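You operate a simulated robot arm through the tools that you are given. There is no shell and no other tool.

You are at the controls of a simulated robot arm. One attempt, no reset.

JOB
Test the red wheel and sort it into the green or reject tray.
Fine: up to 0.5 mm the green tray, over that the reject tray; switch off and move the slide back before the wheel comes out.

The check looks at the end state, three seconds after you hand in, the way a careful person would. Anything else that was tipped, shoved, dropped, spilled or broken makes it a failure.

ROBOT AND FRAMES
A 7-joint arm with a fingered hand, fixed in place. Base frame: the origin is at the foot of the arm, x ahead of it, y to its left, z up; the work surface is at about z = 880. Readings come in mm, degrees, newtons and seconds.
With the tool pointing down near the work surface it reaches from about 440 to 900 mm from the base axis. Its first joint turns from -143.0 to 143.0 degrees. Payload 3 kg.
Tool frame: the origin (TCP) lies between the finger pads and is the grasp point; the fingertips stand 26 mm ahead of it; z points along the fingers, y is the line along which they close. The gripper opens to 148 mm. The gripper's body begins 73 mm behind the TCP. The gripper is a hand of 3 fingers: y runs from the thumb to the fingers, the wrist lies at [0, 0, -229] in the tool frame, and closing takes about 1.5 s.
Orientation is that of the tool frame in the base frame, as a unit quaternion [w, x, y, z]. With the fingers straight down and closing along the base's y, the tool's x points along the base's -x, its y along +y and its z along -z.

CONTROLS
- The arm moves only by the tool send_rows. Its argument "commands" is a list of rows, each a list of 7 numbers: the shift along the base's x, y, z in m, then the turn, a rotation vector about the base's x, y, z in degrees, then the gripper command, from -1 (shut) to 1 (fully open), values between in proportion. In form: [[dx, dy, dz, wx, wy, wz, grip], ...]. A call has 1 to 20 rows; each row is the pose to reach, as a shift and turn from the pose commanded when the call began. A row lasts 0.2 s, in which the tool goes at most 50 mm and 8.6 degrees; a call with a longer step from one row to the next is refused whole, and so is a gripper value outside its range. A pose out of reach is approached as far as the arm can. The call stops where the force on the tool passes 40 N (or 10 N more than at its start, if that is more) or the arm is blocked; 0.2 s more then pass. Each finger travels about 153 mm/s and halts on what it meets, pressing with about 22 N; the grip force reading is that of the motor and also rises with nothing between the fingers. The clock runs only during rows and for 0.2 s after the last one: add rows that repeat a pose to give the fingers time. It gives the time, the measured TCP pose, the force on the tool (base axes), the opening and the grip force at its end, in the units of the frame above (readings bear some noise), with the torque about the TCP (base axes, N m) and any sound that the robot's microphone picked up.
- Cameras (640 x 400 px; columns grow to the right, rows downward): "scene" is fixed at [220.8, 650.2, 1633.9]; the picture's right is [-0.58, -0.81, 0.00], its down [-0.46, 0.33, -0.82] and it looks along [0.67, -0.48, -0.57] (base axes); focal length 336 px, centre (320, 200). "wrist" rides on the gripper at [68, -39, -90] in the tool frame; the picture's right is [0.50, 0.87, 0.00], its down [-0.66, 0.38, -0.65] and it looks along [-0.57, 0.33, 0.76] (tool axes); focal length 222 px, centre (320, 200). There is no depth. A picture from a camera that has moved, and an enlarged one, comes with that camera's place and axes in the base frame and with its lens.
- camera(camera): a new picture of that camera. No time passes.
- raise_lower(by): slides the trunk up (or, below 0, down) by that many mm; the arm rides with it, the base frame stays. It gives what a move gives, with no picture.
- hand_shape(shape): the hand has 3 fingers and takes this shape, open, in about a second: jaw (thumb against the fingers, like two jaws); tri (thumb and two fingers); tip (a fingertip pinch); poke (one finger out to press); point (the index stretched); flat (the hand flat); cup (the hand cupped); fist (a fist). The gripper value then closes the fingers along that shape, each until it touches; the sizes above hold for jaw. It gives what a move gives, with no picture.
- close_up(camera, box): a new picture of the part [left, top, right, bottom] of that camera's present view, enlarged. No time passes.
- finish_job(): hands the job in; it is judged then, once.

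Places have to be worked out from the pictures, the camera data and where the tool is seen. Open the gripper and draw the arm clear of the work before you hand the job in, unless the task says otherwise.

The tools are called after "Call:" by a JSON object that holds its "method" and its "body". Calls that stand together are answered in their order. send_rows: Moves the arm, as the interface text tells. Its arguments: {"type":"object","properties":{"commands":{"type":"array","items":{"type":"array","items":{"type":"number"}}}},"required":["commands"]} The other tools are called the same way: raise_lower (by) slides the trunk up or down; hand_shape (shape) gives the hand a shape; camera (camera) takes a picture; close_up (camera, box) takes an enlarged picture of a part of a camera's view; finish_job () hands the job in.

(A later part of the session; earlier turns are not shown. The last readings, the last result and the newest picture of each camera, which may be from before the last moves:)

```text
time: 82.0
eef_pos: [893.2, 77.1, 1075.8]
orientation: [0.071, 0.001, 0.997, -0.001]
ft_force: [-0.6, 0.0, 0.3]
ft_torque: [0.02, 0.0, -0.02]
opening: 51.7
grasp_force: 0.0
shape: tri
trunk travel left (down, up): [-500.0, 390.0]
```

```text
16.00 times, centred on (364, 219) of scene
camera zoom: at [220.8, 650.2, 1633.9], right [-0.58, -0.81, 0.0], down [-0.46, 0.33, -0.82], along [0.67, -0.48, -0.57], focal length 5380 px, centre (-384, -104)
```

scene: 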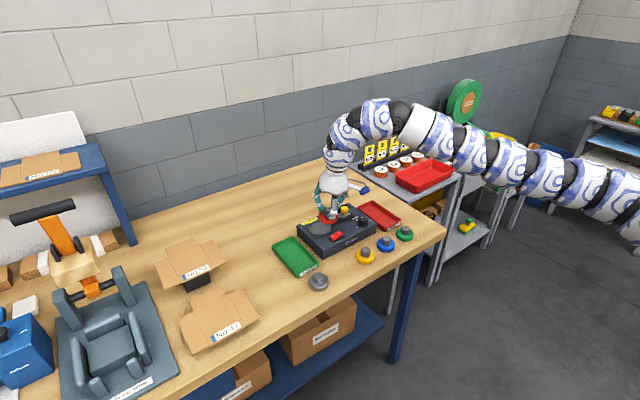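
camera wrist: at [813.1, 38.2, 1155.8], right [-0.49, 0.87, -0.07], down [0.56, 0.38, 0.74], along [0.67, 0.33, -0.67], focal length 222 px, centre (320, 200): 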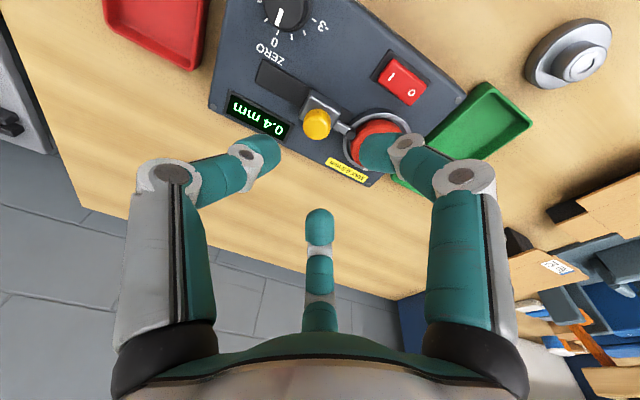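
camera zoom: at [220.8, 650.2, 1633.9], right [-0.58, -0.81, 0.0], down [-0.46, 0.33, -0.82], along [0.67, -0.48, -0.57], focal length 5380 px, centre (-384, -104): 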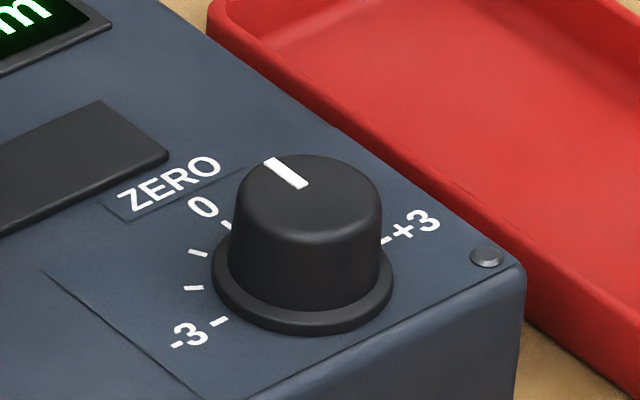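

Display reads 0.4 mm and the ZERO pointer is on the 0 tick. I'll look closely at the grey wheel and everything around for any marking that bears on the zero.

Call:
{"method": "close_up", "body": {"camera": "wrist", "box": [515, 10, 625, 100]}}

Call:
{"method": "close_up", "body": {"camera": "scene", "box": [300, 260, 340, 300]}}

Call:
{"method": "close_up", "body": {"camera": "scene", "box": [300, 220, 420, 300]}}

```text
4.44 times, centred on (570, 55) of wrist
camera zoom: at [813.1, 38.2, 1155.8], right [-0.49, 0.87, -0.07], down [0.56, 0.38, 0.74], along [0.67, 0.33, -0.67], focal length 987 px, centre (-791, 844)
```

zoom: 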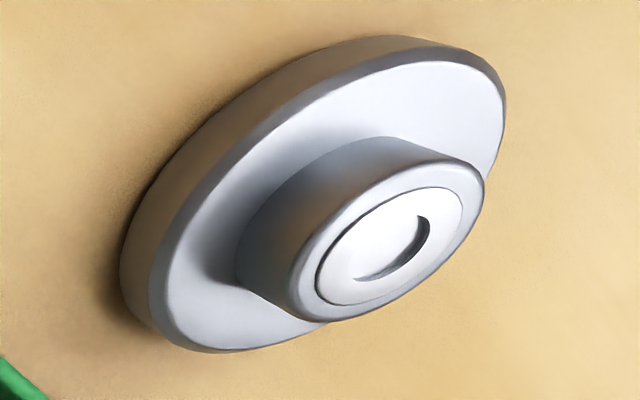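

```text
10.00 times, centred on (320, 280) of scene
camera zoom: at [220.8, 650.2, 1633.9], right [-0.58, -0.81, 0.0], down [-0.46, 0.33, -0.82], along [0.67, -0.48, -0.57], focal length 3363 px, centre (320, -600)
```

zoom: 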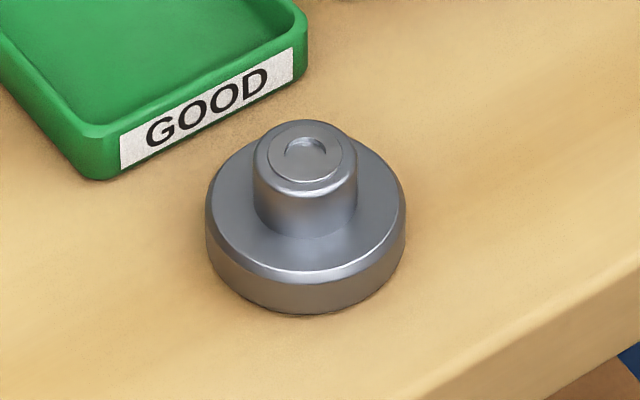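

```text
5.00 times, centred on (360, 260) of scene
camera zoom: at [220.8, 650.2, 1633.9], right [-0.58, -0.81, 0.0], down [-0.46, 0.33, -0.82], along [0.67, -0.48, -0.57], focal length 1681 px, centre (120, -100)
```

zoom: 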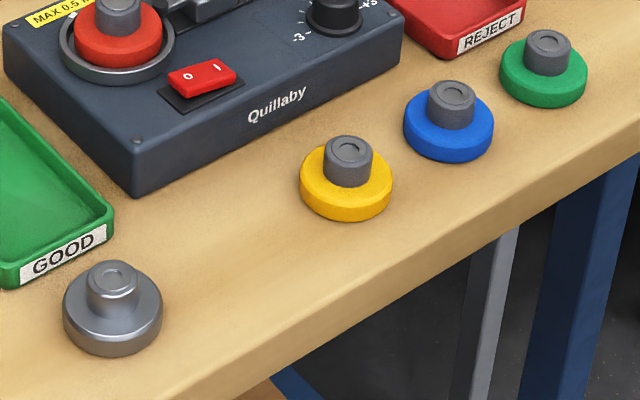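

No marking on the grey wheel, but it's plainly a bare-steel one. The reading of 0.4 mm is steady; now I'll switch off: take poke, level the tool, turn +20° so no finger passes over the hub, and go above the "O" half.

Call:
{"method": "hand_shape", "body": {"shape": "poke"}}

Call:
{"method": "send_rows", "body": {"commands": [[-0.008, 0.01, 0.005, 0, 2, 0, 1], [-0.016, 0.025, 0.005, 0, 4, 0, 1], [-0.024, 0.04, 0.005, 0, 6, 0, 1], [-0.032, 0.055, 0.005, 0, 8, 0, 1], [-0.039, 0.068, 0.005, 0, 8, 0, 1], [-0.039, 0.068, 0.005, 0, 8, 0, 1]]}}

Call:
{"method": "send_rows", "body": {"commands": [[0, 0, 0, 0, 0, 7, 1], [0, 0, 0, 0, 0, 14, 1], [0, 0, 0, 0, 0, 20, 1], [0, 0, 0, 0, 0, 20, 1]]}}

Call:
{"method": "camera", "body": {"camera": "wrist"}}

```text
time: 82.9
eef_pos: [892.9, 78.0, 1076.3]
orientation: [0.07, 0.001, 0.998, 0.0]
ft_force: [-0.7, -0.4, -0.3]
ft_torque: [-0.01, -0.01, -0.04]
opening: 0.2
grasp_force: 0.1
shape: poke
trunk travel left (down, up): [-500.0, 390.0]
```

```text
time: 84.3
eef_pos: [855.4, 146.5, 1083.8]
orientation: [0.001, 0.001, 1.0, 0.0]
ft_force: [0.8, -0.4, -0.3]
ft_torque: [-0.03, -0.03, 0.0]
opening: 0.0
grasp_force: 0.0
shape: poke
trunk travel left (down, up): [-500.0, 390.0]
```

```text
time: 85.3
eef_pos: [856.2, 147.9, 1081.8]
orientation: [0.001, -0.172, 0.985, 0.001]
ft_force: [-0.2, 0.2, -0.2]
ft_torque: [0.01, -0.01, 0.01]
opening: 0.0
grasp_force: 0.1
shape: poke
trunk travel left (down, up): [-500.0, 390.0]
```

```text
taken
camera wrist: at [805.7, 86.5, 1172.4], right [-0.77, 0.64, 0.0], down [0.49, 0.58, 0.65], along [0.42, 0.5, -0.76], focal length 222 px, centre (320, 200)
```

wrist: 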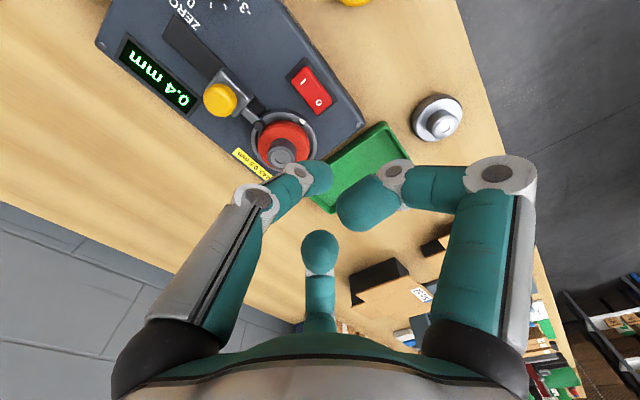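

Zooming to place the tip on the raised "O" half precisely.

Call:
{"method": "close_up", "body": {"camera": "wrist", "box": [270, 50, 370, 130]}}

```text
5.00 times, centred on (320, 90) of wrist
camera zoom: at [805.7, 86.5, 1172.4], right [-0.77, 0.64, 0.0], down [0.49, 0.58, 0.65], along [0.42, 0.5, -0.76], focal length 1111 px, centre (320, 750)
```

zoom: 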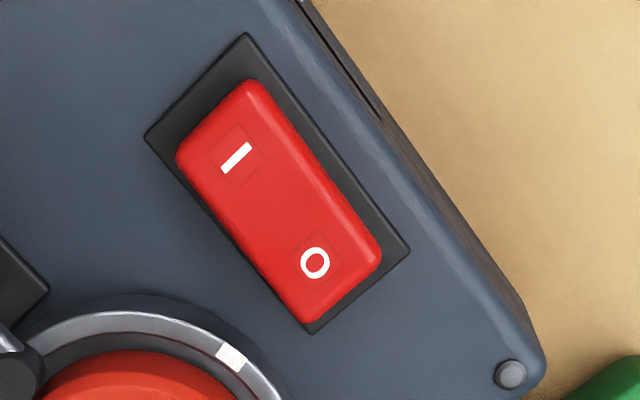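

Shifting (−3.5, −3) mm and descending above the "O" half, then stepping down to press it.

Call:
{"method": "send_rows", "body": {"commands": [[-0.0035, -0.003, -0.03, 0, 0, 0, 1], [-0.0035, -0.003, -0.06, 0, 0, 0, 1], [-0.0035, -0.003, -0.09, 0, 0, 0, 1], [-0.0035, -0.003, -0.105, 0, 0, 0, 1], [-0.0035, -0.003, -0.112, 0, 0, 0, 1], [-0.0035, -0.003, -0.112, 0, 0, 0, 1]]}}

Call:
{"method": "close_up", "body": {"camera": "scene", "box": [305, 195, 365, 245]}}

Call:
{"method": "camera", "body": {"camera": "wrist"}}

```text
time: 86.7
eef_pos: [853.0, 143.8, 968.8]
orientation: [0.001, -0.173, 0.985, 0.0]
ft_force: [-0.9, -0.5, 0.8]
ft_torque: [0.0, 0.0, 0.01]
opening: 0.1
grasp_force: 0.2
shape: poke
trunk travel left (down, up): [-500.0, 390.0]
```

```text
8.00 times, centred on (335, 220) of scene
camera zoom: at [220.8, 650.2, 1633.9], right [-0.58, -0.81, 0.0], down [-0.46, 0.33, -0.82], along [0.67, -0.48, -0.57], focal length 2690 px, centre (200, 40)
```

zoom: 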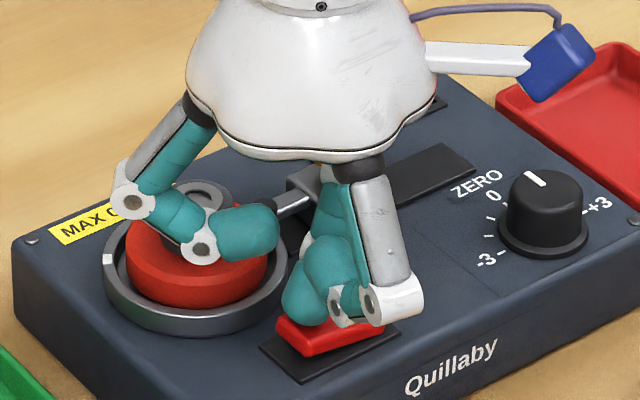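

```text
taken
camera wrist: at [802.4, 84.0, 1059.3], right [-0.76, 0.64, 0.0], down [0.49, 0.58, 0.65], along [0.42, 0.5, -0.76], focal length 222 px, centre (320, 200)
```

wrist: 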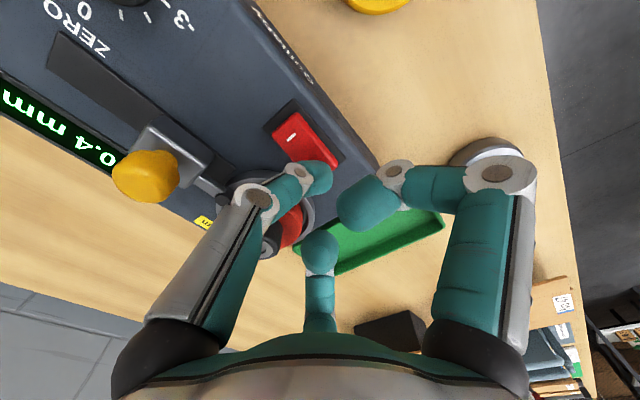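

No contact yet. Stepping down onto the switch.

Call:
{"method": "send_rows", "body": {"commands": [[0, 0, -0.002, 0, 0, 0, 1], [0, 0, -0.004, 0, 0, 0, 1], [0, 0, -0.006, 0, 0, 0, 1], [0, 0, -0.008, 0, 0, 0, 1], [0, 0, -0.01, 0, 0, 0, 1], [0, 0, -0.012, 0, 0, 0, 1]]}}

Call:
{"method": "camera", "body": {"camera": "wrist"}}

```text
time: 88.1
eef_pos: [854.0, 143.2, 959.6]
orientation: [0.003, -0.172, 0.985, 0.0]
ft_force: [7.4, -2.8, 30.2]
ft_torque: [-0.02, 0.02, 0.03]
opening: 0.1
grasp_force: 0.0
shape: poke
trunk travel left (down, up): [-500.0, 390.0]
```

```text
taken
camera wrist: at [801.5, 83.0, 1049.9], right [-0.76, 0.65, 0.0], down [0.48, 0.58, 0.66], along [0.43, 0.5, -0.75], focal length 222 px, centre (320, 200)
```

wrist: 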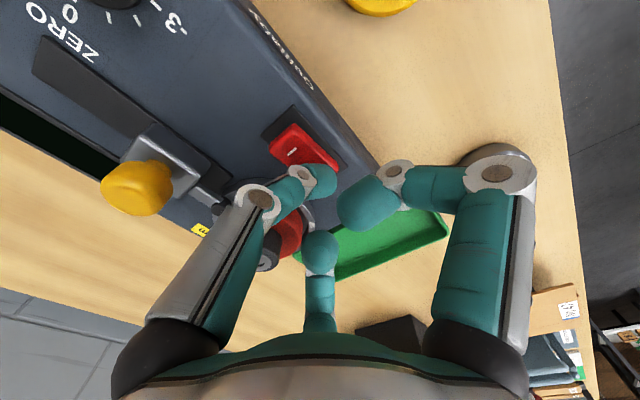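

The display went dark: switched off. Lifting clear and checking.

Call:
{"method": "send_rows", "body": {"commands": [[0, 0, 0.006, 0, 0, 0, 1], [0, 0, 0.025, 0, 0, 0, 1], [0, 0, 0.06, 0, 0, 0, 1], [0, 0, 0.1, 0, 0, 0, 1], [0, 0, 0.125, 0, 0, 0, 1], [0, 0, 0.125, 0, 0, 0, 1]]}}

Call:
{"method": "hand_shape", "body": {"shape": "tri"}}

Call:
{"method": "send_rows", "body": {"commands": [[0.003, -0.015, 0.005, 0, 0, -7, 0.2], [0.008, -0.035, 0.01, 0, 0, -14, 0], [0.013, -0.055, 0.01, 0, 0, -20, -0.19], [0.017, -0.066, 0.01, 0, 0, -20, -0.19], [0.017, -0.066, 0.01, 0, 0, -20, -0.19]]}}

Call:
{"method": "close_up", "body": {"camera": "scene", "box": [300, 190, 380, 250]}}

```text
time: 89.5
eef_pos: [854.7, 142.7, 1085.0]
orientation: [0.0, -0.172, 0.985, 0.0]
ft_force: [0.3, 0.0, -0.3]
ft_torque: [0.06, -0.01, -0.01]
opening: 0.0
grasp_force: 0.1
shape: poke
trunk travel left (down, up): [-500.0, 390.0]
```

```text
time: 90.4
eef_pos: [854.5, 142.2, 1084.7]
orientation: [0.001, -0.173, 0.985, 0.0]
ft_force: [-0.2, 0.1, -0.9]
ft_torque: [0.02, 0.01, 0.02]
opening: 147.8
grasp_force: 0.1
shape: tri
trunk travel left (down, up): [-500.0, 390.0]
```

```text
time: 91.6
eef_pos: [871.2, 79.0, 1092.9]
orientation: [0.001, 0.002, 1.0, -0.001]
ft_force: [-0.8, 0.0, 0.4]
ft_torque: [0.0, -0.01, 0.01]
opening: 60.6
grasp_force: 0.0
shape: tri
trunk travel left (down, up): [-500.0, 390.0]
```

```text
6.67 times, centred on (340, 220) of scene
camera zoom: at [220.8, 650.2, 1633.9], right [-0.58, -0.81, 0.0], down [-0.46, 0.33, -0.82], along [0.67, -0.48, -0.57], focal length 2242 px, centre (187, 67)
```

zoom: 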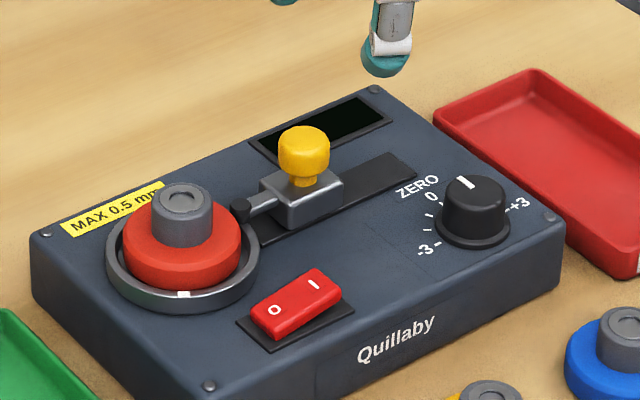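

Switched off (the "I" half is up again, display dark). Now tilting and going down onto the knob at its forward place (≈y 78.7).

Call:
{"method": "send_rows", "body": {"commands": [[0, 0, 0, 0, -2, 0, -0.3], [0, 0, 0, 0, -4, 0, -0.3], [0, 0, 0, 0, -6, 0, -0.3], [0, 0, 0, 0, -8, 0, -0.3], [0.012, 0, -0.01, 0, -8, 0, -0.3], [0.024, 0, -0.025, 0, -8, 0, -0.3], [0.036, 0, -0.045, 0, -8, 0, -0.3], [0.036, 0, -0.07, 0, -8, 0, -0.3], [0.036, 0, -0.085, 0, -8, 0, -0.3], [0.036, 0, -0.085, 0, -8, 0, -0.3]]}}

Call:
{"method": "close_up", "body": {"camera": "wrist", "box": [230, 80, 410, 250]}}

Call:
{"method": "close_up", "body": {"camera": "scene", "box": [315, 185, 365, 235]}}

```text
time: 93.8
eef_pos: [907.1, 78.6, 1009.7]
orientation: [0.07, 0.001, 0.998, -0.001]
ft_force: [0.4, 0.2, 0.7]
ft_torque: [0.03, 0.0, 0.0]
opening: 52.2
grasp_force: 0.1
shape: tri
trunk travel left (down, up): [-500.0, 390.0]
```

```text
2.35 times, centred on (320, 165) of wrist
camera zoom: at [826.4, 39.5, 1088.7], right [-0.49, 0.87, -0.07], down [0.56, 0.38, 0.74], along [0.67, 0.33, -0.67], focal length 523 px, centre (320, 282)
```

zoom: 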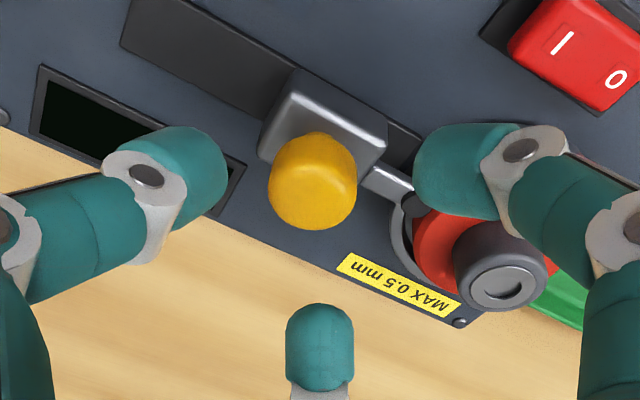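

```text
8.00 times, centred on (340, 210) of scene
camera zoom: at [220.8, 650.2, 1633.9], right [-0.58, -0.81, 0.0], down [-0.46, 0.33, -0.82], along [0.67, -0.48, -0.57], focal length 2690 px, centre (160, 120)
```

zoom: 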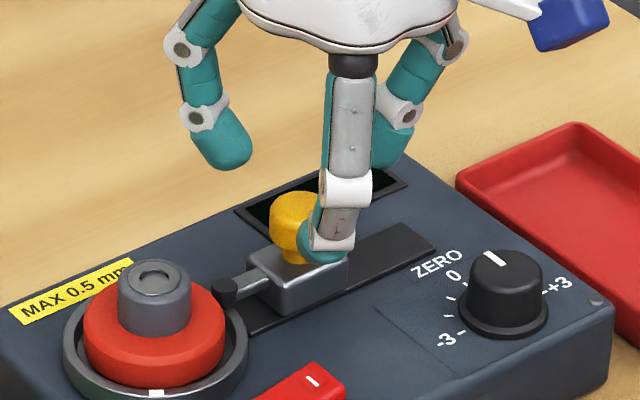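

Nearly centred; shifting −1 mm in y, lowering 22 mm and gripping the knob.

Call:
{"method": "send_rows", "body": {"commands": [[0.0005, -0.001, -0.008, 0, 0, 0, -0.3], [0.0005, -0.001, -0.016, 0, 0, 0, -0.3], [0.0005, -0.001, -0.022, 0, 0, 0, -0.3], [0.0005, -0.001, -0.022, 0, 0, 0, -0.3], [0.0005, -0.001, -0.022, 0, 0, 0, -0.5], [0.0005, -0.001, -0.022, 0, 0, 0, -0.7], [0.0005, -0.001, -0.022, 0, 0, 0, -0.9], [0.0005, -0.001, -0.022, 0, 0, 0, -1], [0.0005, -0.001, -0.022, 0, 0, 0, -1], [0.0005, -0.001, -0.022, 0, 0, 0, -1]]}}

Call:
{"method": "close_up", "body": {"camera": "scene", "box": [315, 185, 365, 235]}}

```text
time: 96.0
eef_pos: [905.6, 77.1, 985.4]
orientation: [0.07, 0.001, 0.998, 0.0]
ft_force: [-3.2, 0.9, -5.1]
ft_torque: [0.02, 0.13, -0.1]
opening: 18.6
grasp_force: 22.4
shape: tri
trunk travel left (down, up): [-500.0, 390.0]
```

```text
8.00 times, centred on (340, 210) of scene
camera zoom: at [220.8, 650.2, 1633.9], right [-0.58, -0.81, 0.0], down [-0.46, 0.33, -0.82], along [0.67, -0.48, -0.57], focal length 2690 px, centre (160, 120)
```

zoom: 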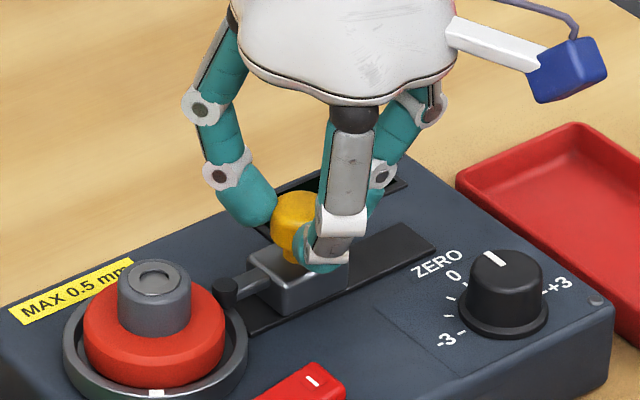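

Gripped. Pulling the slide back 31 mm.

Call:
{"method": "send_rows", "body": {"commands": [[0, -0.003, 0, 0, 0, 0, -1], [0, -0.008, 0, 0, 0, 0, -1], [0, -0.013, 0, 0, 0, 0, -1], [0, -0.018, 0, 0, 0, 0, -1], [0, -0.023, 0, 0, 0, 0, -1], [0, -0.028, 0, 0, 0, 0, -1], [0, -0.031, 0, 0, 0, 0, -1], [0, -0.031, 0, 0, 0, 0, -1]]}}

Call:
{"method": "close_up", "body": {"camera": "scene", "box": [305, 185, 375, 240]}}

```text
time: 97.8
eef_pos: [905.5, 48.2, 986.5]
orientation: [0.07, 0.002, 0.998, 0.0]
ft_force: [-11.2, 3.0, -4.7]
ft_torque: [0.05, 0.27, -0.12]
opening: 18.5
grasp_force: 21.7
shape: tri
trunk travel left (down, up): [-500.0, 390.0]
```

```text
7.27 times, centred on (340, 212) of scene
camera zoom: at [220.8, 650.2, 1633.9], right [-0.58, -0.81, 0.0], down [-0.46, 0.33, -0.82], along [0.67, -0.48, -0.57], focal length 2446 px, centre (174, 109)
```

zoom: 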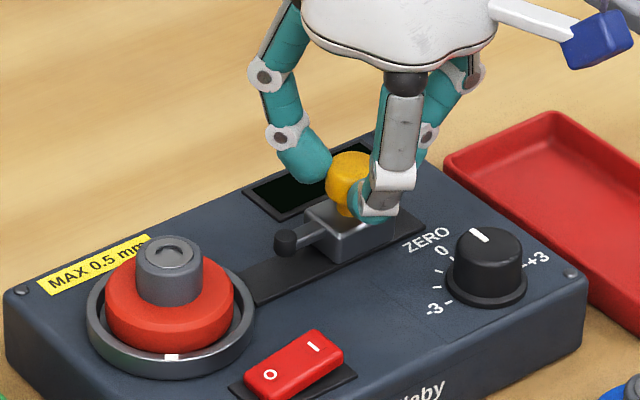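

The slide is back where it started. One extra millimetre, then release and rise.

Call:
{"method": "send_rows", "body": {"commands": [[0, -0.001, 0, 0, 0, 0, -1], [0, -0.001, 0, 0, 0, 0, -0.7], [0, -0.001, 0, 0, 0, 0, -0.5], [0, -0.001, 0, 0, 0, 0, -0.35], [0, -0.001, 0, 0, 0, 0, -0.3], [-0.001, 0, 0.01, 0, 0, 0, -0.3], [-0.004, 0, 0.03, 0, 0, 0, -0.3], [-0.008, 0, 0.06, 0, 0, 0, -0.3], [-0.012, 0, 0.09, 0, 0, 0, -0.3], [-0.012, 0, 0.09, 0, 0, 0, -0.3]]}}

Call:
{"method": "close_up", "body": {"camera": "scene", "box": [305, 185, 375, 240]}}

Call:
{"method": "camera", "body": {"camera": "wrist"}}

```text
time: 100.0
eef_pos: [894.2, 46.9, 1075.1]
orientation: [0.07, 0.002, 0.998, -0.001]
ft_force: [0.2, 0.6, -0.3]
ft_torque: [0.01, 0.01, 0.02]
opening: 51.7
grasp_force: 0.1
shape: tri
trunk travel left (down, up): [-500.0, 390.0]
```

```text
7.27 times, centred on (340, 212) of scene
camera zoom: at [220.8, 650.2, 1633.9], right [-0.58, -0.81, 0.0], down [-0.46, 0.33, -0.82], along [0.67, -0.48, -0.57], focal length 2446 px, centre (174, 109)
```

zoom: 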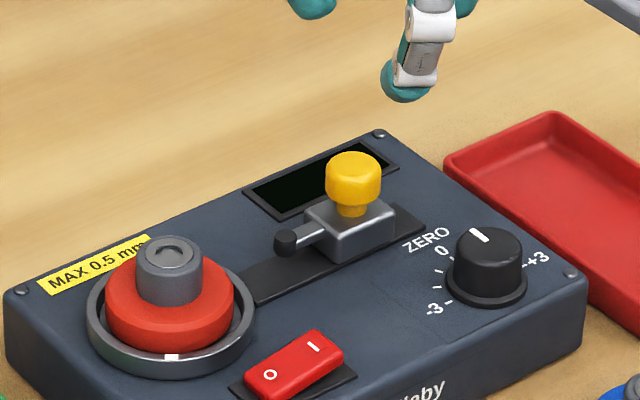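

```text
taken
camera wrist: at [813.9, 7.6, 1156.4], right [-0.49, 0.87, -0.07], down [0.56, 0.38, 0.74], along [0.67, 0.33, -0.67], focal length 222 px, centre (320, 200)
```

wrist: 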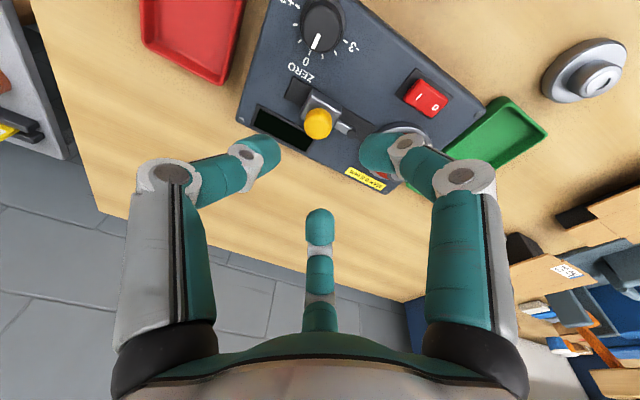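

Slide back and switched off. Now moving over the red wheel to take it out.

Call:
{"method": "send_rows", "body": {"commands": [[0.003, 0.03, 0, 0, 0, 0, -0.3], [0.006, 0.06, 0, 0, 0, 0, -0.3], [0.01, 0.09, -0.01, 0, 0, 0, -0.3], [0.013, 0.103, -0.03, 0, 0, 0, -0.3], [0.013, 0.103, -0.03, 0, 0, 0, -0.3], [0.013, 0.103, -0.03, 0, 0, 0, -0.3]]}}

Call:
{"method": "close_up", "body": {"camera": "wrist", "box": [230, 50, 410, 220]}}

Call:
{"method": "close_up", "body": {"camera": "scene", "box": [300, 185, 370, 240]}}

```text
time: 101.4
eef_pos: [907.3, 149.1, 1046.9]
orientation: [0.07, 0.0, 0.998, 0.001]
ft_force: [-0.2, 0.3, -0.8]
ft_torque: [0.0, 0.04, 0.01]
opening: 51.4
grasp_force: 0.0
shape: tri
trunk travel left (down, up): [-500.0, 390.0]
```

```text
2.35 times, centred on (320, 135) of wrist
camera zoom: at [827.4, 108.9, 1125.9], right [-0.49, 0.87, -0.07], down [0.56, 0.38, 0.74], along [0.67, 0.33, -0.67], focal length 523 px, centre (320, 353)
```

zoom: 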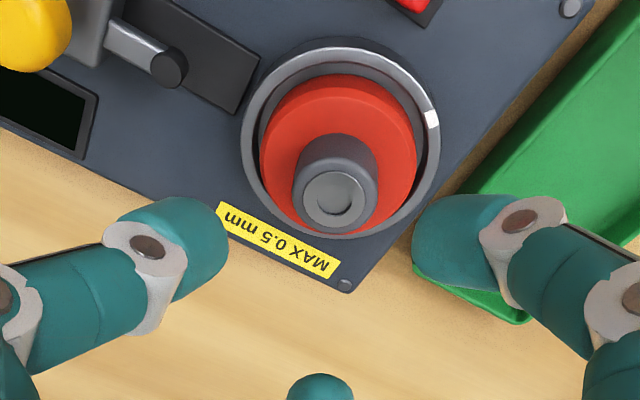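

```text
7.27 times, centred on (335, 212) of scene
camera zoom: at [220.8, 650.2, 1633.9], right [-0.58, -0.81, 0.0], down [-0.46, 0.33, -0.82], along [0.67, -0.48, -0.57], focal length 2446 px, centre (211, 109)
```

zoom: 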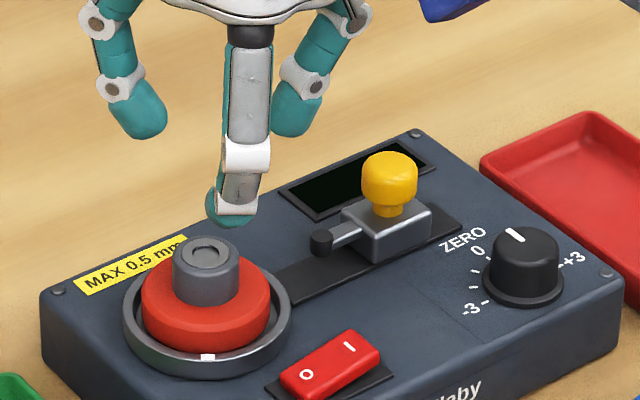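

Hub centre is at about (914, 151.6). Aligning and lowering to z≈1000 for a check.

Call:
{"method": "send_rows", "body": {"commands": [[0.002, 0.0025, -0.01, 0, 0, 0, -0.36], [0.002, 0.0025, -0.025, 0, 0, 0, -0.36], [0.002, 0.0025, -0.04, 0, 0, 0, -0.36], [0.002, 0.0025, -0.047, 0, 0, 0, -0.36], [0.002, 0.0025, -0.047, 0, 0, 0, -0.36]]}}

Call:
{"method": "close_up", "body": {"camera": "wrist", "box": [230, 80, 410, 250]}}

Call:
{"method": "close_up", "body": {"camera": "scene", "box": [305, 190, 365, 240]}}

```text
time: 102.6
eef_pos: [910.5, 152.0, 999.4]
orientation: [0.07, 0.0, 0.998, 0.0]
ft_force: [-0.6, 0.4, -0.1]
ft_torque: [-0.01, -0.01, 0.0]
opening: 47.7
grasp_force: 0.0
shape: tri
trunk travel left (down, up): [-500.0, 390.0]
```

```text
2.35 times, centred on (320, 165) of wrist
camera zoom: at [829.6, 112.2, 1078.8], right [-0.49, 0.87, -0.07], down [0.56, 0.38, 0.74], along [0.67, 0.33, -0.67], focal length 523 px, centre (320, 282)
```

zoom: 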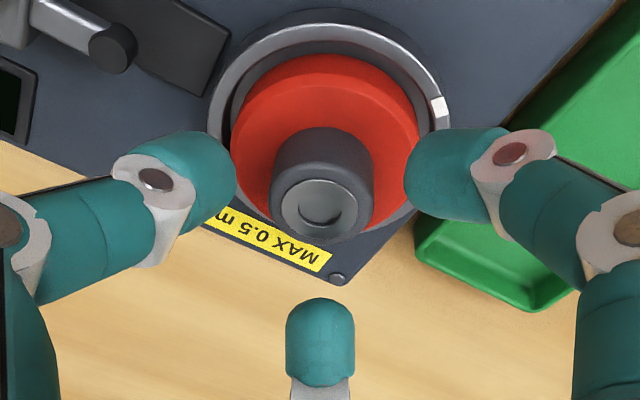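

```text
8.00 times, centred on (335, 215) of scene
camera zoom: at [220.8, 650.2, 1633.9], right [-0.58, -0.81, 0.0], down [-0.46, 0.33, -0.82], along [0.67, -0.48, -0.57], focal length 2690 px, centre (200, 80)
```

zoom: 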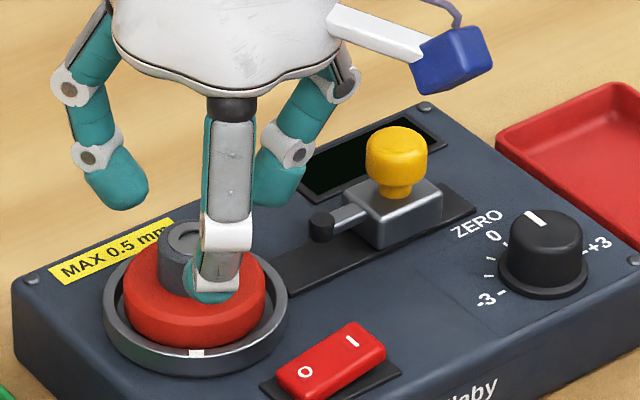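

Centred exactly. Lowering 19 mm and gripping.

Call:
{"method": "send_rows", "body": {"commands": [[0, 0, -0.007, 0, 0, 0, -0.36], [0, 0, -0.014, 0, 0, 0, -0.36], [0, 0, -0.019, 0, 0, 0, -0.36], [0, 0, -0.019, 0, 0, 0, -0.36]]}}

Call:
{"method": "send_rows", "body": {"commands": [[0, 0, 0, 0, 0, 0, -0.55], [0, 0, 0, 0, 0, 0, -0.75], [0, 0, 0, 0, 0, 0, -0.95], [0, 0, 0, 0, 0, 0, -1], [0, 0, 0, 0, 0, 0, -1], [0, 0, 0, 0, 0, 0, -1]]}}

Call:
{"method": "close_up", "body": {"camera": "wrist", "box": [230, 80, 410, 250]}}

Call:
{"method": "close_up", "body": {"camera": "scene", "box": [305, 190, 365, 240]}}

```text
time: 103.6
eef_pos: [909.6, 151.3, 982.3]
orientation: [0.07, 0.001, 0.998, 0.001]
ft_force: [-0.2, 1.1, 0.1]
ft_torque: [0.01, -0.02, -0.01]
opening: 47.9
grasp_force: 0.0
shape: tri
trunk travel left (down, up): [-500.0, 390.0]
```

```text
time: 105.0
eef_pos: [909.6, 151.1, 980.2]
orientation: [0.07, 0.0, 0.998, 0.0]
ft_force: [0.2, 0.1, -0.4]
ft_torque: [0.05, 0.0, 0.01]
opening: 23.0
grasp_force: 22.2
shape: tri
trunk travel left (down, up): [-500.0, 390.0]
```

```text
2.35 times, centred on (320, 165) of wrist
camera zoom: at [829.7, 112.2, 1060.7], right [-0.49, 0.87, -0.07], down [0.56, 0.38, 0.74], along [0.67, 0.33, -0.67], focal length 523 px, centre (320, 282)
```

zoom: 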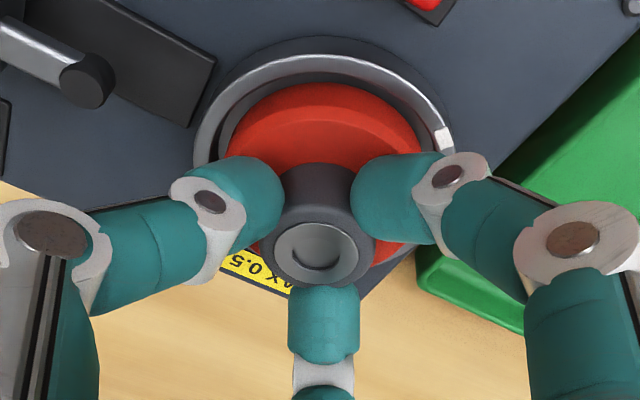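

```text
8.00 times, centred on (335, 215) of scene
camera zoom: at [220.8, 650.2, 1633.9], right [-0.58, -0.81, 0.0], down [-0.46, 0.33, -0.82], along [0.67, -0.48, -0.57], focal length 2690 px, centre (200, 80)
```

zoom: 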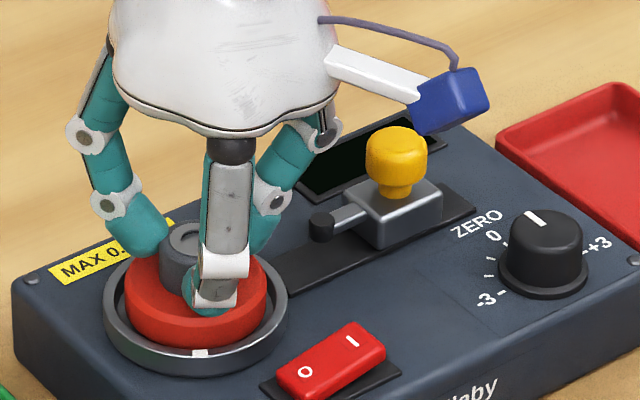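

Gripped on the hub. Lifting the red wheel straight out of the seat.

Call:
{"method": "send_rows", "body": {"commands": [[0, 0, 0.005, 0, 0, 0, -1], [0, 0, 0.015, 0, 0, 0, -1], [0, 0, 0.03, 0, 0, 0, -1], [0, 0, 0.05, 0, 0, 0, -1], [0, 0, 0.07, 0, 0, 0, -1], [0, 0, 0.07, 0, 0, 0, -1]]}}

Call:
{"method": "close_up", "body": {"camera": "scene", "box": [290, 180, 370, 245]}}

Call:
{"method": "close_up", "body": {"camera": "wrist", "box": [200, 50, 500, 250]}}

```text
time: 106.4
eef_pos: [909.6, 151.0, 1050.3]
orientation: [0.071, 0.001, 0.997, -0.001]
ft_force: [0.4, -0.4, -1.2]
ft_torque: [-0.03, -0.03, -0.02]
opening: 22.6
grasp_force: 22.0
shape: tri
trunk travel left (down, up): [-500.0, 390.0]
```

```text
6.15 times, centred on (330, 212) of scene
camera zoom: at [220.8, 650.2, 1633.9], right [-0.58, -0.81, 0.0], down [-0.46, 0.33, -0.82], along [0.67, -0.48, -0.57], focal length 2069 px, centre (258, 123)
```

zoom: 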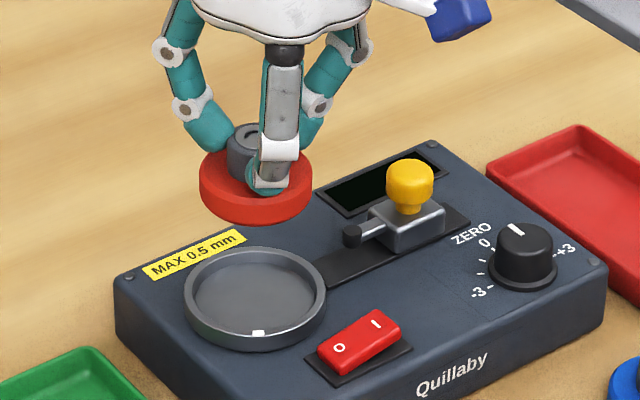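

```text
2.00 times, centred on (350, 150) of wrist
camera zoom: at [829.6, 111.7, 1129.9], right [-0.49, 0.87, -0.07], down [0.56, 0.38, 0.74], along [0.67, 0.33, -0.67], focal length 444 px, centre (260, 300)
```

zoom: 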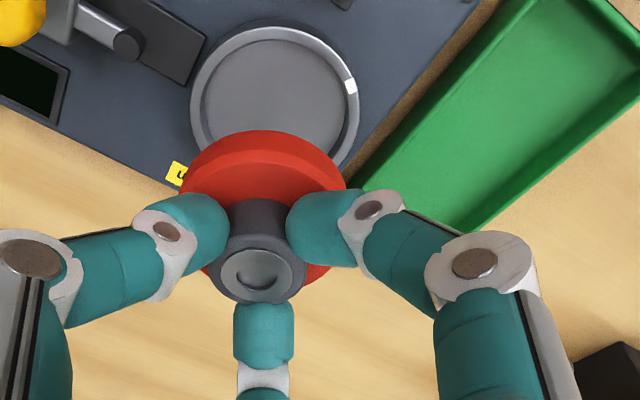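

The wheel is out and held well. Carrying it over the green tray at this height.

Call:
{"method": "send_rows", "body": {"commands": [[-0.016, 0.037, 0, 0, 0, 0, -1], [-0.032, 0.075, 0, 0, 0, 0, -1], [-0.046, 0.105, 0, 0, 0, 0, -1], [-0.049, 0.1125, 0, 0, 0, 0, -1], [-0.049, 0.1125, -0.02, 0, 0, 0, -1], [-0.049, 0.1125, -0.04, 0, 0, 0, -1], [-0.049, 0.1125, -0.04, 0, 0, 0, -1]]}}

Call:
{"method": "camera", "body": {"camera": "wrist"}}

Call:
{"method": "close_up", "body": {"camera": "scene", "box": [250, 190, 350, 290]}}

```text
time: 108.0
eef_pos: [859.2, 264.4, 1011.4]
orientation: [0.07, 0.001, 0.998, -0.001]
ft_force: [-0.4, 0.9, -0.7]
ft_torque: [-0.01, 0.03, 0.0]
opening: 22.7
grasp_force: 22.3
shape: tri
trunk travel left (down, up): [-500.0, 390.0]
```

```text
taken
camera wrist: at [780.0, 226.6, 1091.3], right [-0.49, 0.87, -0.07], down [0.56, 0.38, 0.74], along [0.67, 0.33, -0.67], focal length 222 px, centre (320, 200)
```

wrist: 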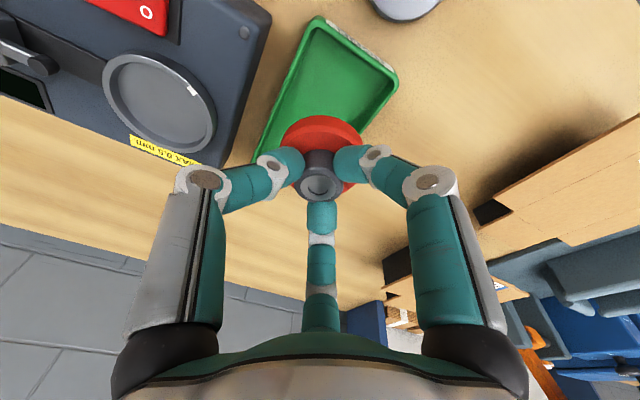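

```text
4.00 times, centred on (300, 240) of scene
camera zoom: at [220.8, 650.2, 1633.9], right [-0.58, -0.81, 0.0], down [-0.46, 0.33, -0.82], along [0.67, -0.48, -0.57], focal length 1345 px, centre (400, 40)
```

zoom: 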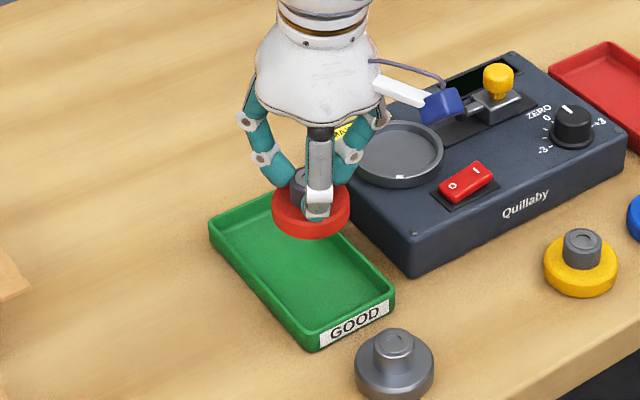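

Zooming on the tray to centre the wheel across its width.

Call:
{"method": "close_up", "body": {"camera": "wrist", "box": [230, 0, 430, 200]}}

```text
2.00 times, centred on (330, 100) of wrist
camera zoom: at [780.0, 226.6, 1091.3], right [-0.49, 0.87, -0.07], down [0.56, 0.38, 0.74], along [0.67, 0.33, -0.67], focal length 444 px, centre (300, 400)
```

zoom: 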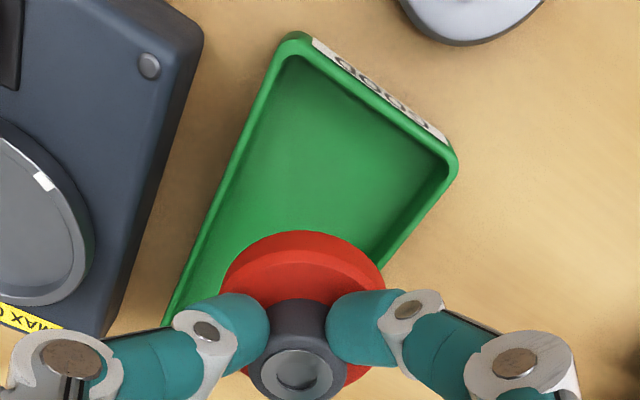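

The tray's mid-line is y≈265 and the wheel is over (864, 265). Lowering into the tray, last part slowly.

Call:
{"method": "send_rows", "body": {"commands": [[0, 0, -0.02, 0, 0, 0, -1], [0, 0, -0.04, 0, 0, 0, -1], [0, 0, -0.055, 0, 0, 0, -1], [0, 0, -0.066, 0, 0, 0, -1], [0, 0, -0.07, 0, 0, 0, -1], [0, 0, -0.07, 0, 0, 0, -1]]}}

Call:
{"method": "close_up", "body": {"camera": "scene", "box": [265, 215, 335, 285]}}

Call:
{"method": "close_up", "body": {"camera": "wrist", "box": [230, 80, 410, 250]}}

```text
time: 109.4
eef_pos: [860.5, 264.5, 937.8]
orientation: [0.07, 0.001, 0.998, 0.0]
ft_force: [-0.5, -0.4, -1.1]
ft_torque: [-0.01, 0.03, 0.01]
opening: 23.2
grasp_force: 21.9
shape: tri
trunk travel left (down, up): [-500.0, 390.0]
```

```text
5.71 times, centred on (300, 250) of scene
camera zoom: at [220.8, 650.2, 1633.9], right [-0.58, -0.81, 0.0], down [-0.46, 0.33, -0.82], along [0.67, -0.48, -0.57], focal length 1922 px, centre (434, -86)
```

zoom: 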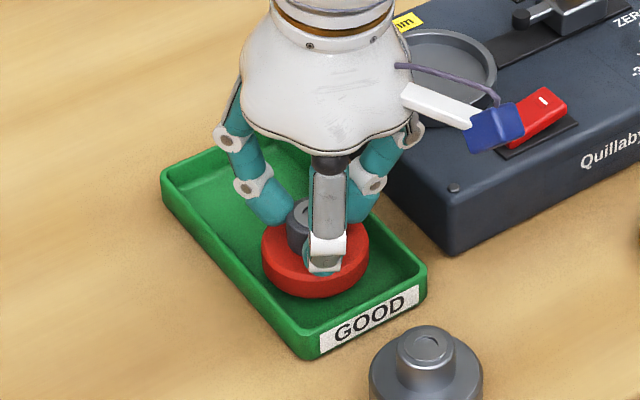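

```text
2.35 times, centred on (320, 165) of wrist
camera zoom: at [780.3, 224.3, 1018.7], right [-0.49, 0.87, -0.07], down [0.56, 0.38, 0.74], along [0.67, 0.33, -0.67], focal length 523 px, centre (320, 282)
```

zoom: 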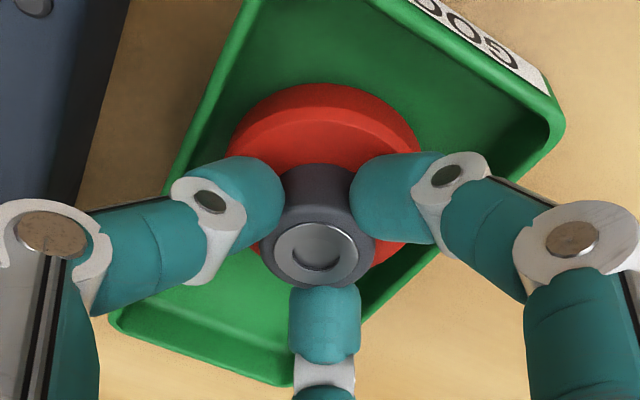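

Inside the tray, not yet on its floor. Lowering in 1 mm steps.

Call:
{"method": "send_rows", "body": {"commands": [[0, 0, -0.001, 0, 0, 0, -1], [0, 0, -0.002, 0, 0, 0, -1], [0, 0, -0.003, 0, 0, 0, -1]]}}

```text
time: 110.2
eef_pos: [860.6, 264.8, 935.7]
orientation: [0.07, 0.001, 0.998, 0.0]
ft_force: [-0.6, 0.2, -1.8]
ft_torque: [-0.03, -0.02, 0.0]
opening: 23.0
grasp_force: 22.0
shape: tri
trunk travel left (down, up): [-500.0, 390.0]
```

Still hanging free; a little lower.

Call:
{"method": "send_rows", "body": {"commands": [[0, 0, -0.001, 0, 0, 0, -1], [0, 0, -0.002, 0, 0, 0, -1], [0, 0, -0.002, 0, 0, 0, -1]]}}

```text
time: 111.0
eef_pos: [860.5, 264.1, 934.6]
orientation: [0.071, 0.001, 0.997, 0.0]
ft_force: [0.3, 1.5, 0.9]
ft_torque: [0.04, 0.01, 0.01]
opening: 22.8
grasp_force: 22.1
shape: tri
trunk travel left (down, up): [-500.0, 390.0]
```

The floor now carries the wheel. Opening just enough and rising along the tool axis.

Call:
{"method": "send_rows", "body": {"commands": [[0, 0, 0, 0, 0, 0, -0.7], [0, 0, 0, 0, 0, 0, -0.6], [0, 0, 0, 0, 0, 0, -0.52], [0, 0, 0, 0, 0, 0, -0.5], [0, 0, 0, 0, 0, 0, -0.5], [0, 0, 0.006, 0, 0, 0, -0.5], [-0.001, 0, 0.015, 0, 0, 0, -0.45], [-0.004, 0, 0.035, 0, 0, 0, -0.36], [-0.008, 0, 0.065, 0, 0, 0, -0.3], [-0.012, 0, 0.1, 0, 0, 0, -0.2], [-0.014, 0, 0.12, 0, 0, 0, -0.2], [-0.014, 0, 0.12, 0, 0, 0, -0.2]]}}

Call:
{"method": "close_up", "body": {"camera": "scene", "box": [265, 205, 345, 295]}}

Call:
{"method": "camera", "body": {"camera": "wrist"}}

```text
time: 113.6
eef_pos: [843.7, 264.2, 1058.6]
orientation: [0.07, 0.0, 0.998, -0.001]
ft_force: [0.0, -0.1, 0.1]
ft_torque: [0.01, 0.03, 0.04]
opening: 58.6
grasp_force: 0.0
shape: tri
trunk travel left (down, up): [-500.0, 390.0]
```

```text
4.44 times, centred on (305, 250) of scene
camera zoom: at [220.8, 650.2, 1633.9], right [-0.58, -0.81, 0.0], down [-0.46, 0.33, -0.82], along [0.67, -0.48, -0.57], focal length 1494 px, centre (387, -22)
```

zoom: 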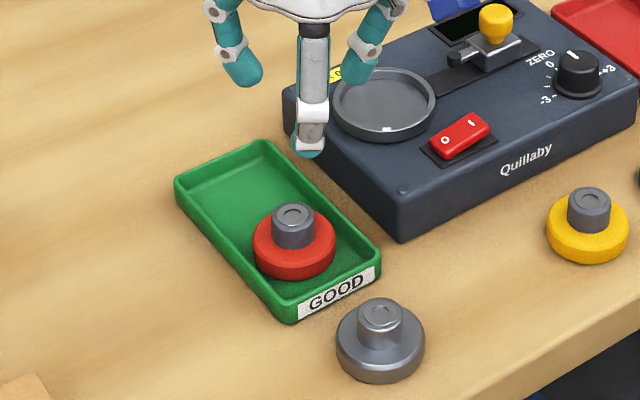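

```text
taken
camera wrist: at [764.3, 224.3, 1137.1], right [-0.49, 0.87, -0.07], down [0.56, 0.38, 0.74], along [0.67, 0.33, -0.67], focal length 222 px, centre (320, 200)
```

wrist: 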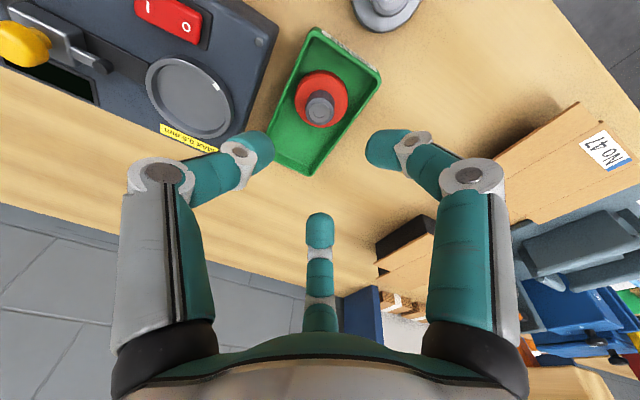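

The red wheel lies flat in the GOOD tray. Before trusting 0.4 mm, I'd like to verify the tester's zero with the bare-steel wheel, as a careful person would; first levelling the tool and moving over it at height.

Call:
{"method": "send_rows", "body": {"commands": [[0, 0, 0, 0, 2, 0, -0.2], [-0.005, 0, 0, 0, 4, 0, -0.2], [-0.01, 0, 0, 0, 6, 0, -0.2], [-0.02, 0, 0, 0, 8, 0, -0.2], [-0.05, 0, 0, 0, 8, 0, -0.2], [-0.075, 0, 0, 0, 8, 0, -0.2], [-0.083, 0, 0, 0, 8, 0, -0.2], [-0.083, 0, 0, 0, 8, 0, -0.2]]}}

Call:
{"method": "camera", "body": {"camera": "wrist"}}

Call:
{"method": "close_up", "body": {"camera": "wrist", "box": [265, 60, 375, 170]}}

```text
time: 115.4
eef_pos: [765.4, 262.5, 1054.9]
orientation: [0.001, 0.001, 1.0, 0.001]
ft_force: [1.1, 0.1, 1.1]
ft_torque: [0.03, -0.01, 0.02]
opening: 59.1
grasp_force: 0.0
shape: tri
out of reach, approached as far as the arm can: row 3, 4
trunk travel left (down, up): [-500.0, 390.0]
```

```text
taken
camera wrist: at [697.3, 223.8, 1144.7], right [-0.5, 0.87, 0.0], down [0.66, 0.38, 0.65], along [0.57, 0.33, -0.76], focal length 222 px, centre (320, 200)
```

wrist: 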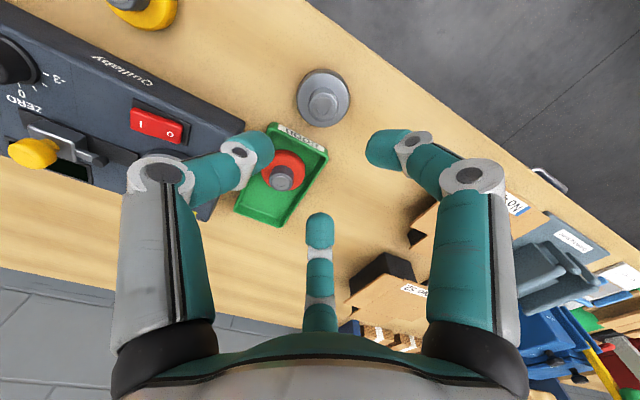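

```text
3.64 times, centred on (320, 115) of wrist
camera zoom: at [697.3, 223.8, 1144.7], right [-0.5, 0.87, 0.0], down [0.66, 0.38, 0.65], along [0.57, 0.33, -0.76], focal length 808 px, centre (320, 509)
```

zoom: 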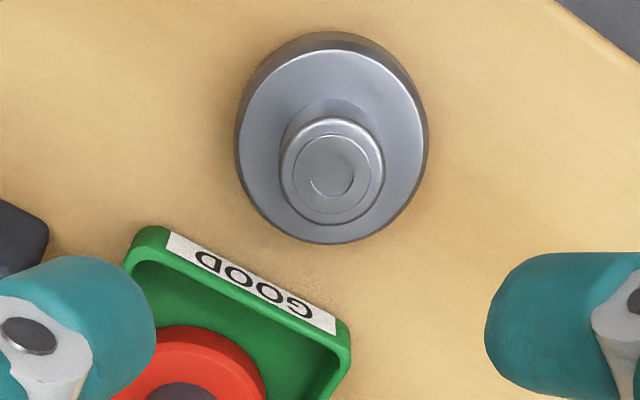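

The steel wheel stands at about (759, 263.5). Moving over it and down to z≈961.

Call:
{"method": "send_rows", "body": {"commands": [[-0.003, 0.0005, -0.02, 0, 0, 0, -0.3], [-0.006, 0.001, -0.05, 0, 0, 0, -0.38], [-0.0062, 0.001, -0.08, 0, 0, 0, -0.38], [-0.0062, 0.001, -0.094, 0, 0, 0, -0.38], [-0.0062, 0.001, -0.094, 0, 0, 0, -0.38]]}}

Call:
{"method": "close_up", "body": {"camera": "wrist", "box": [240, 90, 400, 250]}}

Call:
{"method": "close_up", "body": {"camera": "scene", "box": [270, 220, 370, 300]}}

```text
time: 116.6
eef_pos: [757.6, 266.5, 959.5]
orientation: [0.001, 0.0, 1.0, 0.001]
ft_force: [0.1, -0.6, -0.3]
ft_torque: [0.03, 0.02, -0.04]
opening: 46.1
grasp_force: 0.1
shape: tri
trunk travel left (down, up): [-500.0, 390.0]
```

```text
2.50 times, centred on (320, 170) of wrist
camera zoom: at [689.9, 227.1, 1050.6], right [-0.5, 0.87, 0.0], down [0.66, 0.38, 0.66], along [0.57, 0.33, -0.76], focal length 555 px, centre (320, 275)
```

zoom: 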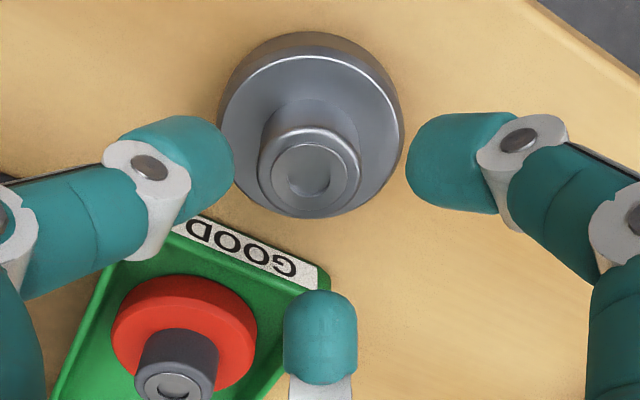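

```text
5.00 times, centred on (320, 260) of scene
camera zoom: at [220.8, 650.2, 1633.9], right [-0.58, -0.81, 0.0], down [-0.46, 0.33, -0.82], along [0.67, -0.48, -0.57], focal length 1681 px, centre (320, -100)
```

zoom: 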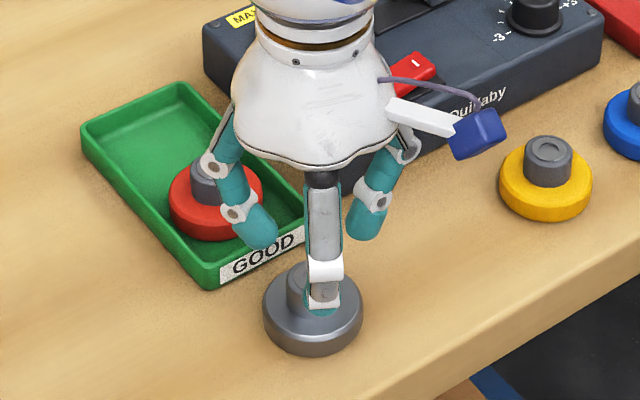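

Visual offset about (−0.8, −3.4) mm. Correcting and going down to the grip height.

Call:
{"method": "send_rows", "body": {"commands": [[-0.0008, -0.0034, -0.005, 0, 0, 0, -0.38], [-0.0008, -0.0034, -0.015, 0, 0, 0, -0.38], [-0.0008, -0.0034, -0.025, 0, 0, 0, -0.38], [-0.0008, -0.0034, -0.0305, 0, 0, 0, -0.38], [-0.0008, -0.0034, -0.0305, 0, 0, 0, -0.38]]}}

Call:
{"method": "close_up", "body": {"camera": "wrist", "box": [240, 90, 400, 250]}}

Call:
{"method": "close_up", "body": {"camera": "scene", "box": [280, 235, 350, 300]}}

```text
time: 117.8
eef_pos: [756.1, 263.9, 931.1]
orientation: [0.0, 0.001, 1.0, 0.0]
ft_force: [-0.1, 0.4, 0.0]
ft_torque: [0.0, 0.0, -0.03]
opening: 46.1
grasp_force: 0.1
shape: tri
trunk travel left (down, up): [-500.0, 390.0]
```

```text
2.50 times, centred on (320, 170) of wrist
camera zoom: at [688.1, 223.8, 1021.3], right [-0.5, 0.87, 0.0], down [0.66, 0.38, 0.65], along [0.57, 0.33, -0.76], focal length 555 px, centre (320, 275)
```

zoom: 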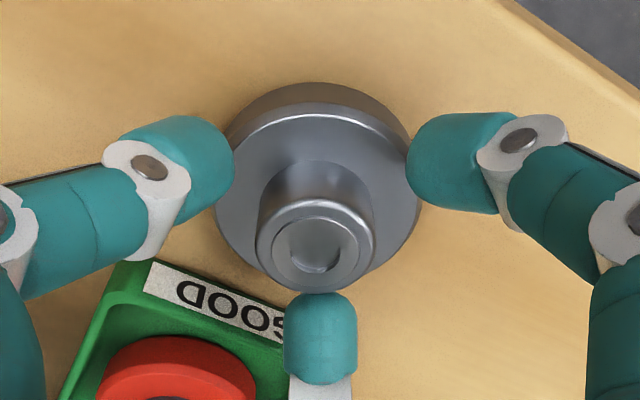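

```text
6.15 times, centred on (315, 268) of scene
camera zoom: at [220.8, 650.2, 1633.9], right [-0.58, -0.81, 0.0], down [-0.46, 0.33, -0.82], along [0.67, -0.48, -0.57], focal length 2069 px, centre (351, -215)
```

zoom: 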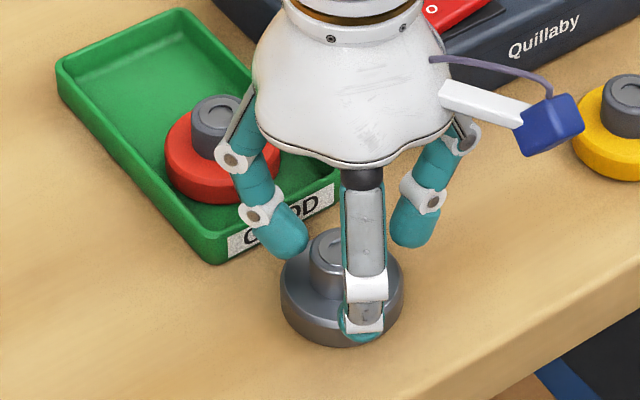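

Centred with no contact. Gripping the steel wheel's hub and lifting.

Call:
{"method": "send_rows", "body": {"commands": [[0, 0, 0, 0, 0, 0, -0.6], [0, 0, 0, 0, 0, 0, -0.8], [0, 0, 0, 0, 0, 0, -1], [0, 0, 0, 0, 0, 0, -1], [0, 0, 0, 0, 0, 0, -1], [0, 0, 0, 0, 0, 0, -1]]}}

Call:
{"method": "close_up", "body": {"camera": "wrist", "box": [240, 90, 400, 250]}}

```text
time: 119.2
eef_pos: [755.6, 264.6, 931.1]
orientation: [0.0, 0.001, 1.0, -0.001]
ft_force: [-0.6, -0.2, 1.0]
ft_torque: [0.01, 0.02, -0.01]
opening: 24.0
grasp_force: 21.5
shape: tri
trunk travel left (down, up): [-500.0, 390.0]
```

```text
2.50 times, centred on (320, 170) of wrist
camera zoom: at [688.2, 224.0, 1021.1], right [-0.5, 0.87, 0.0], down [0.66, 0.38, 0.65], along [0.57, 0.33, -0.76], focal length 555 px, centre (320, 275)
```

zoom: 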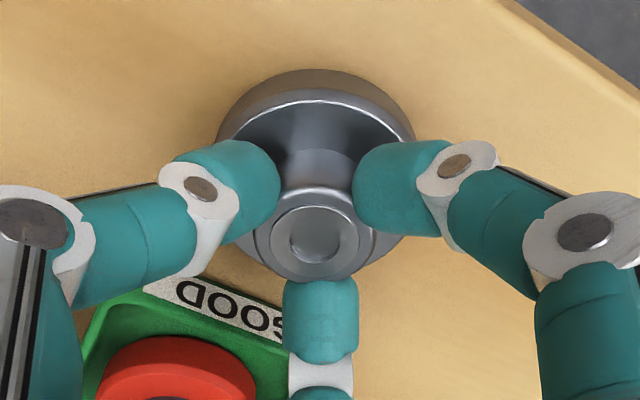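

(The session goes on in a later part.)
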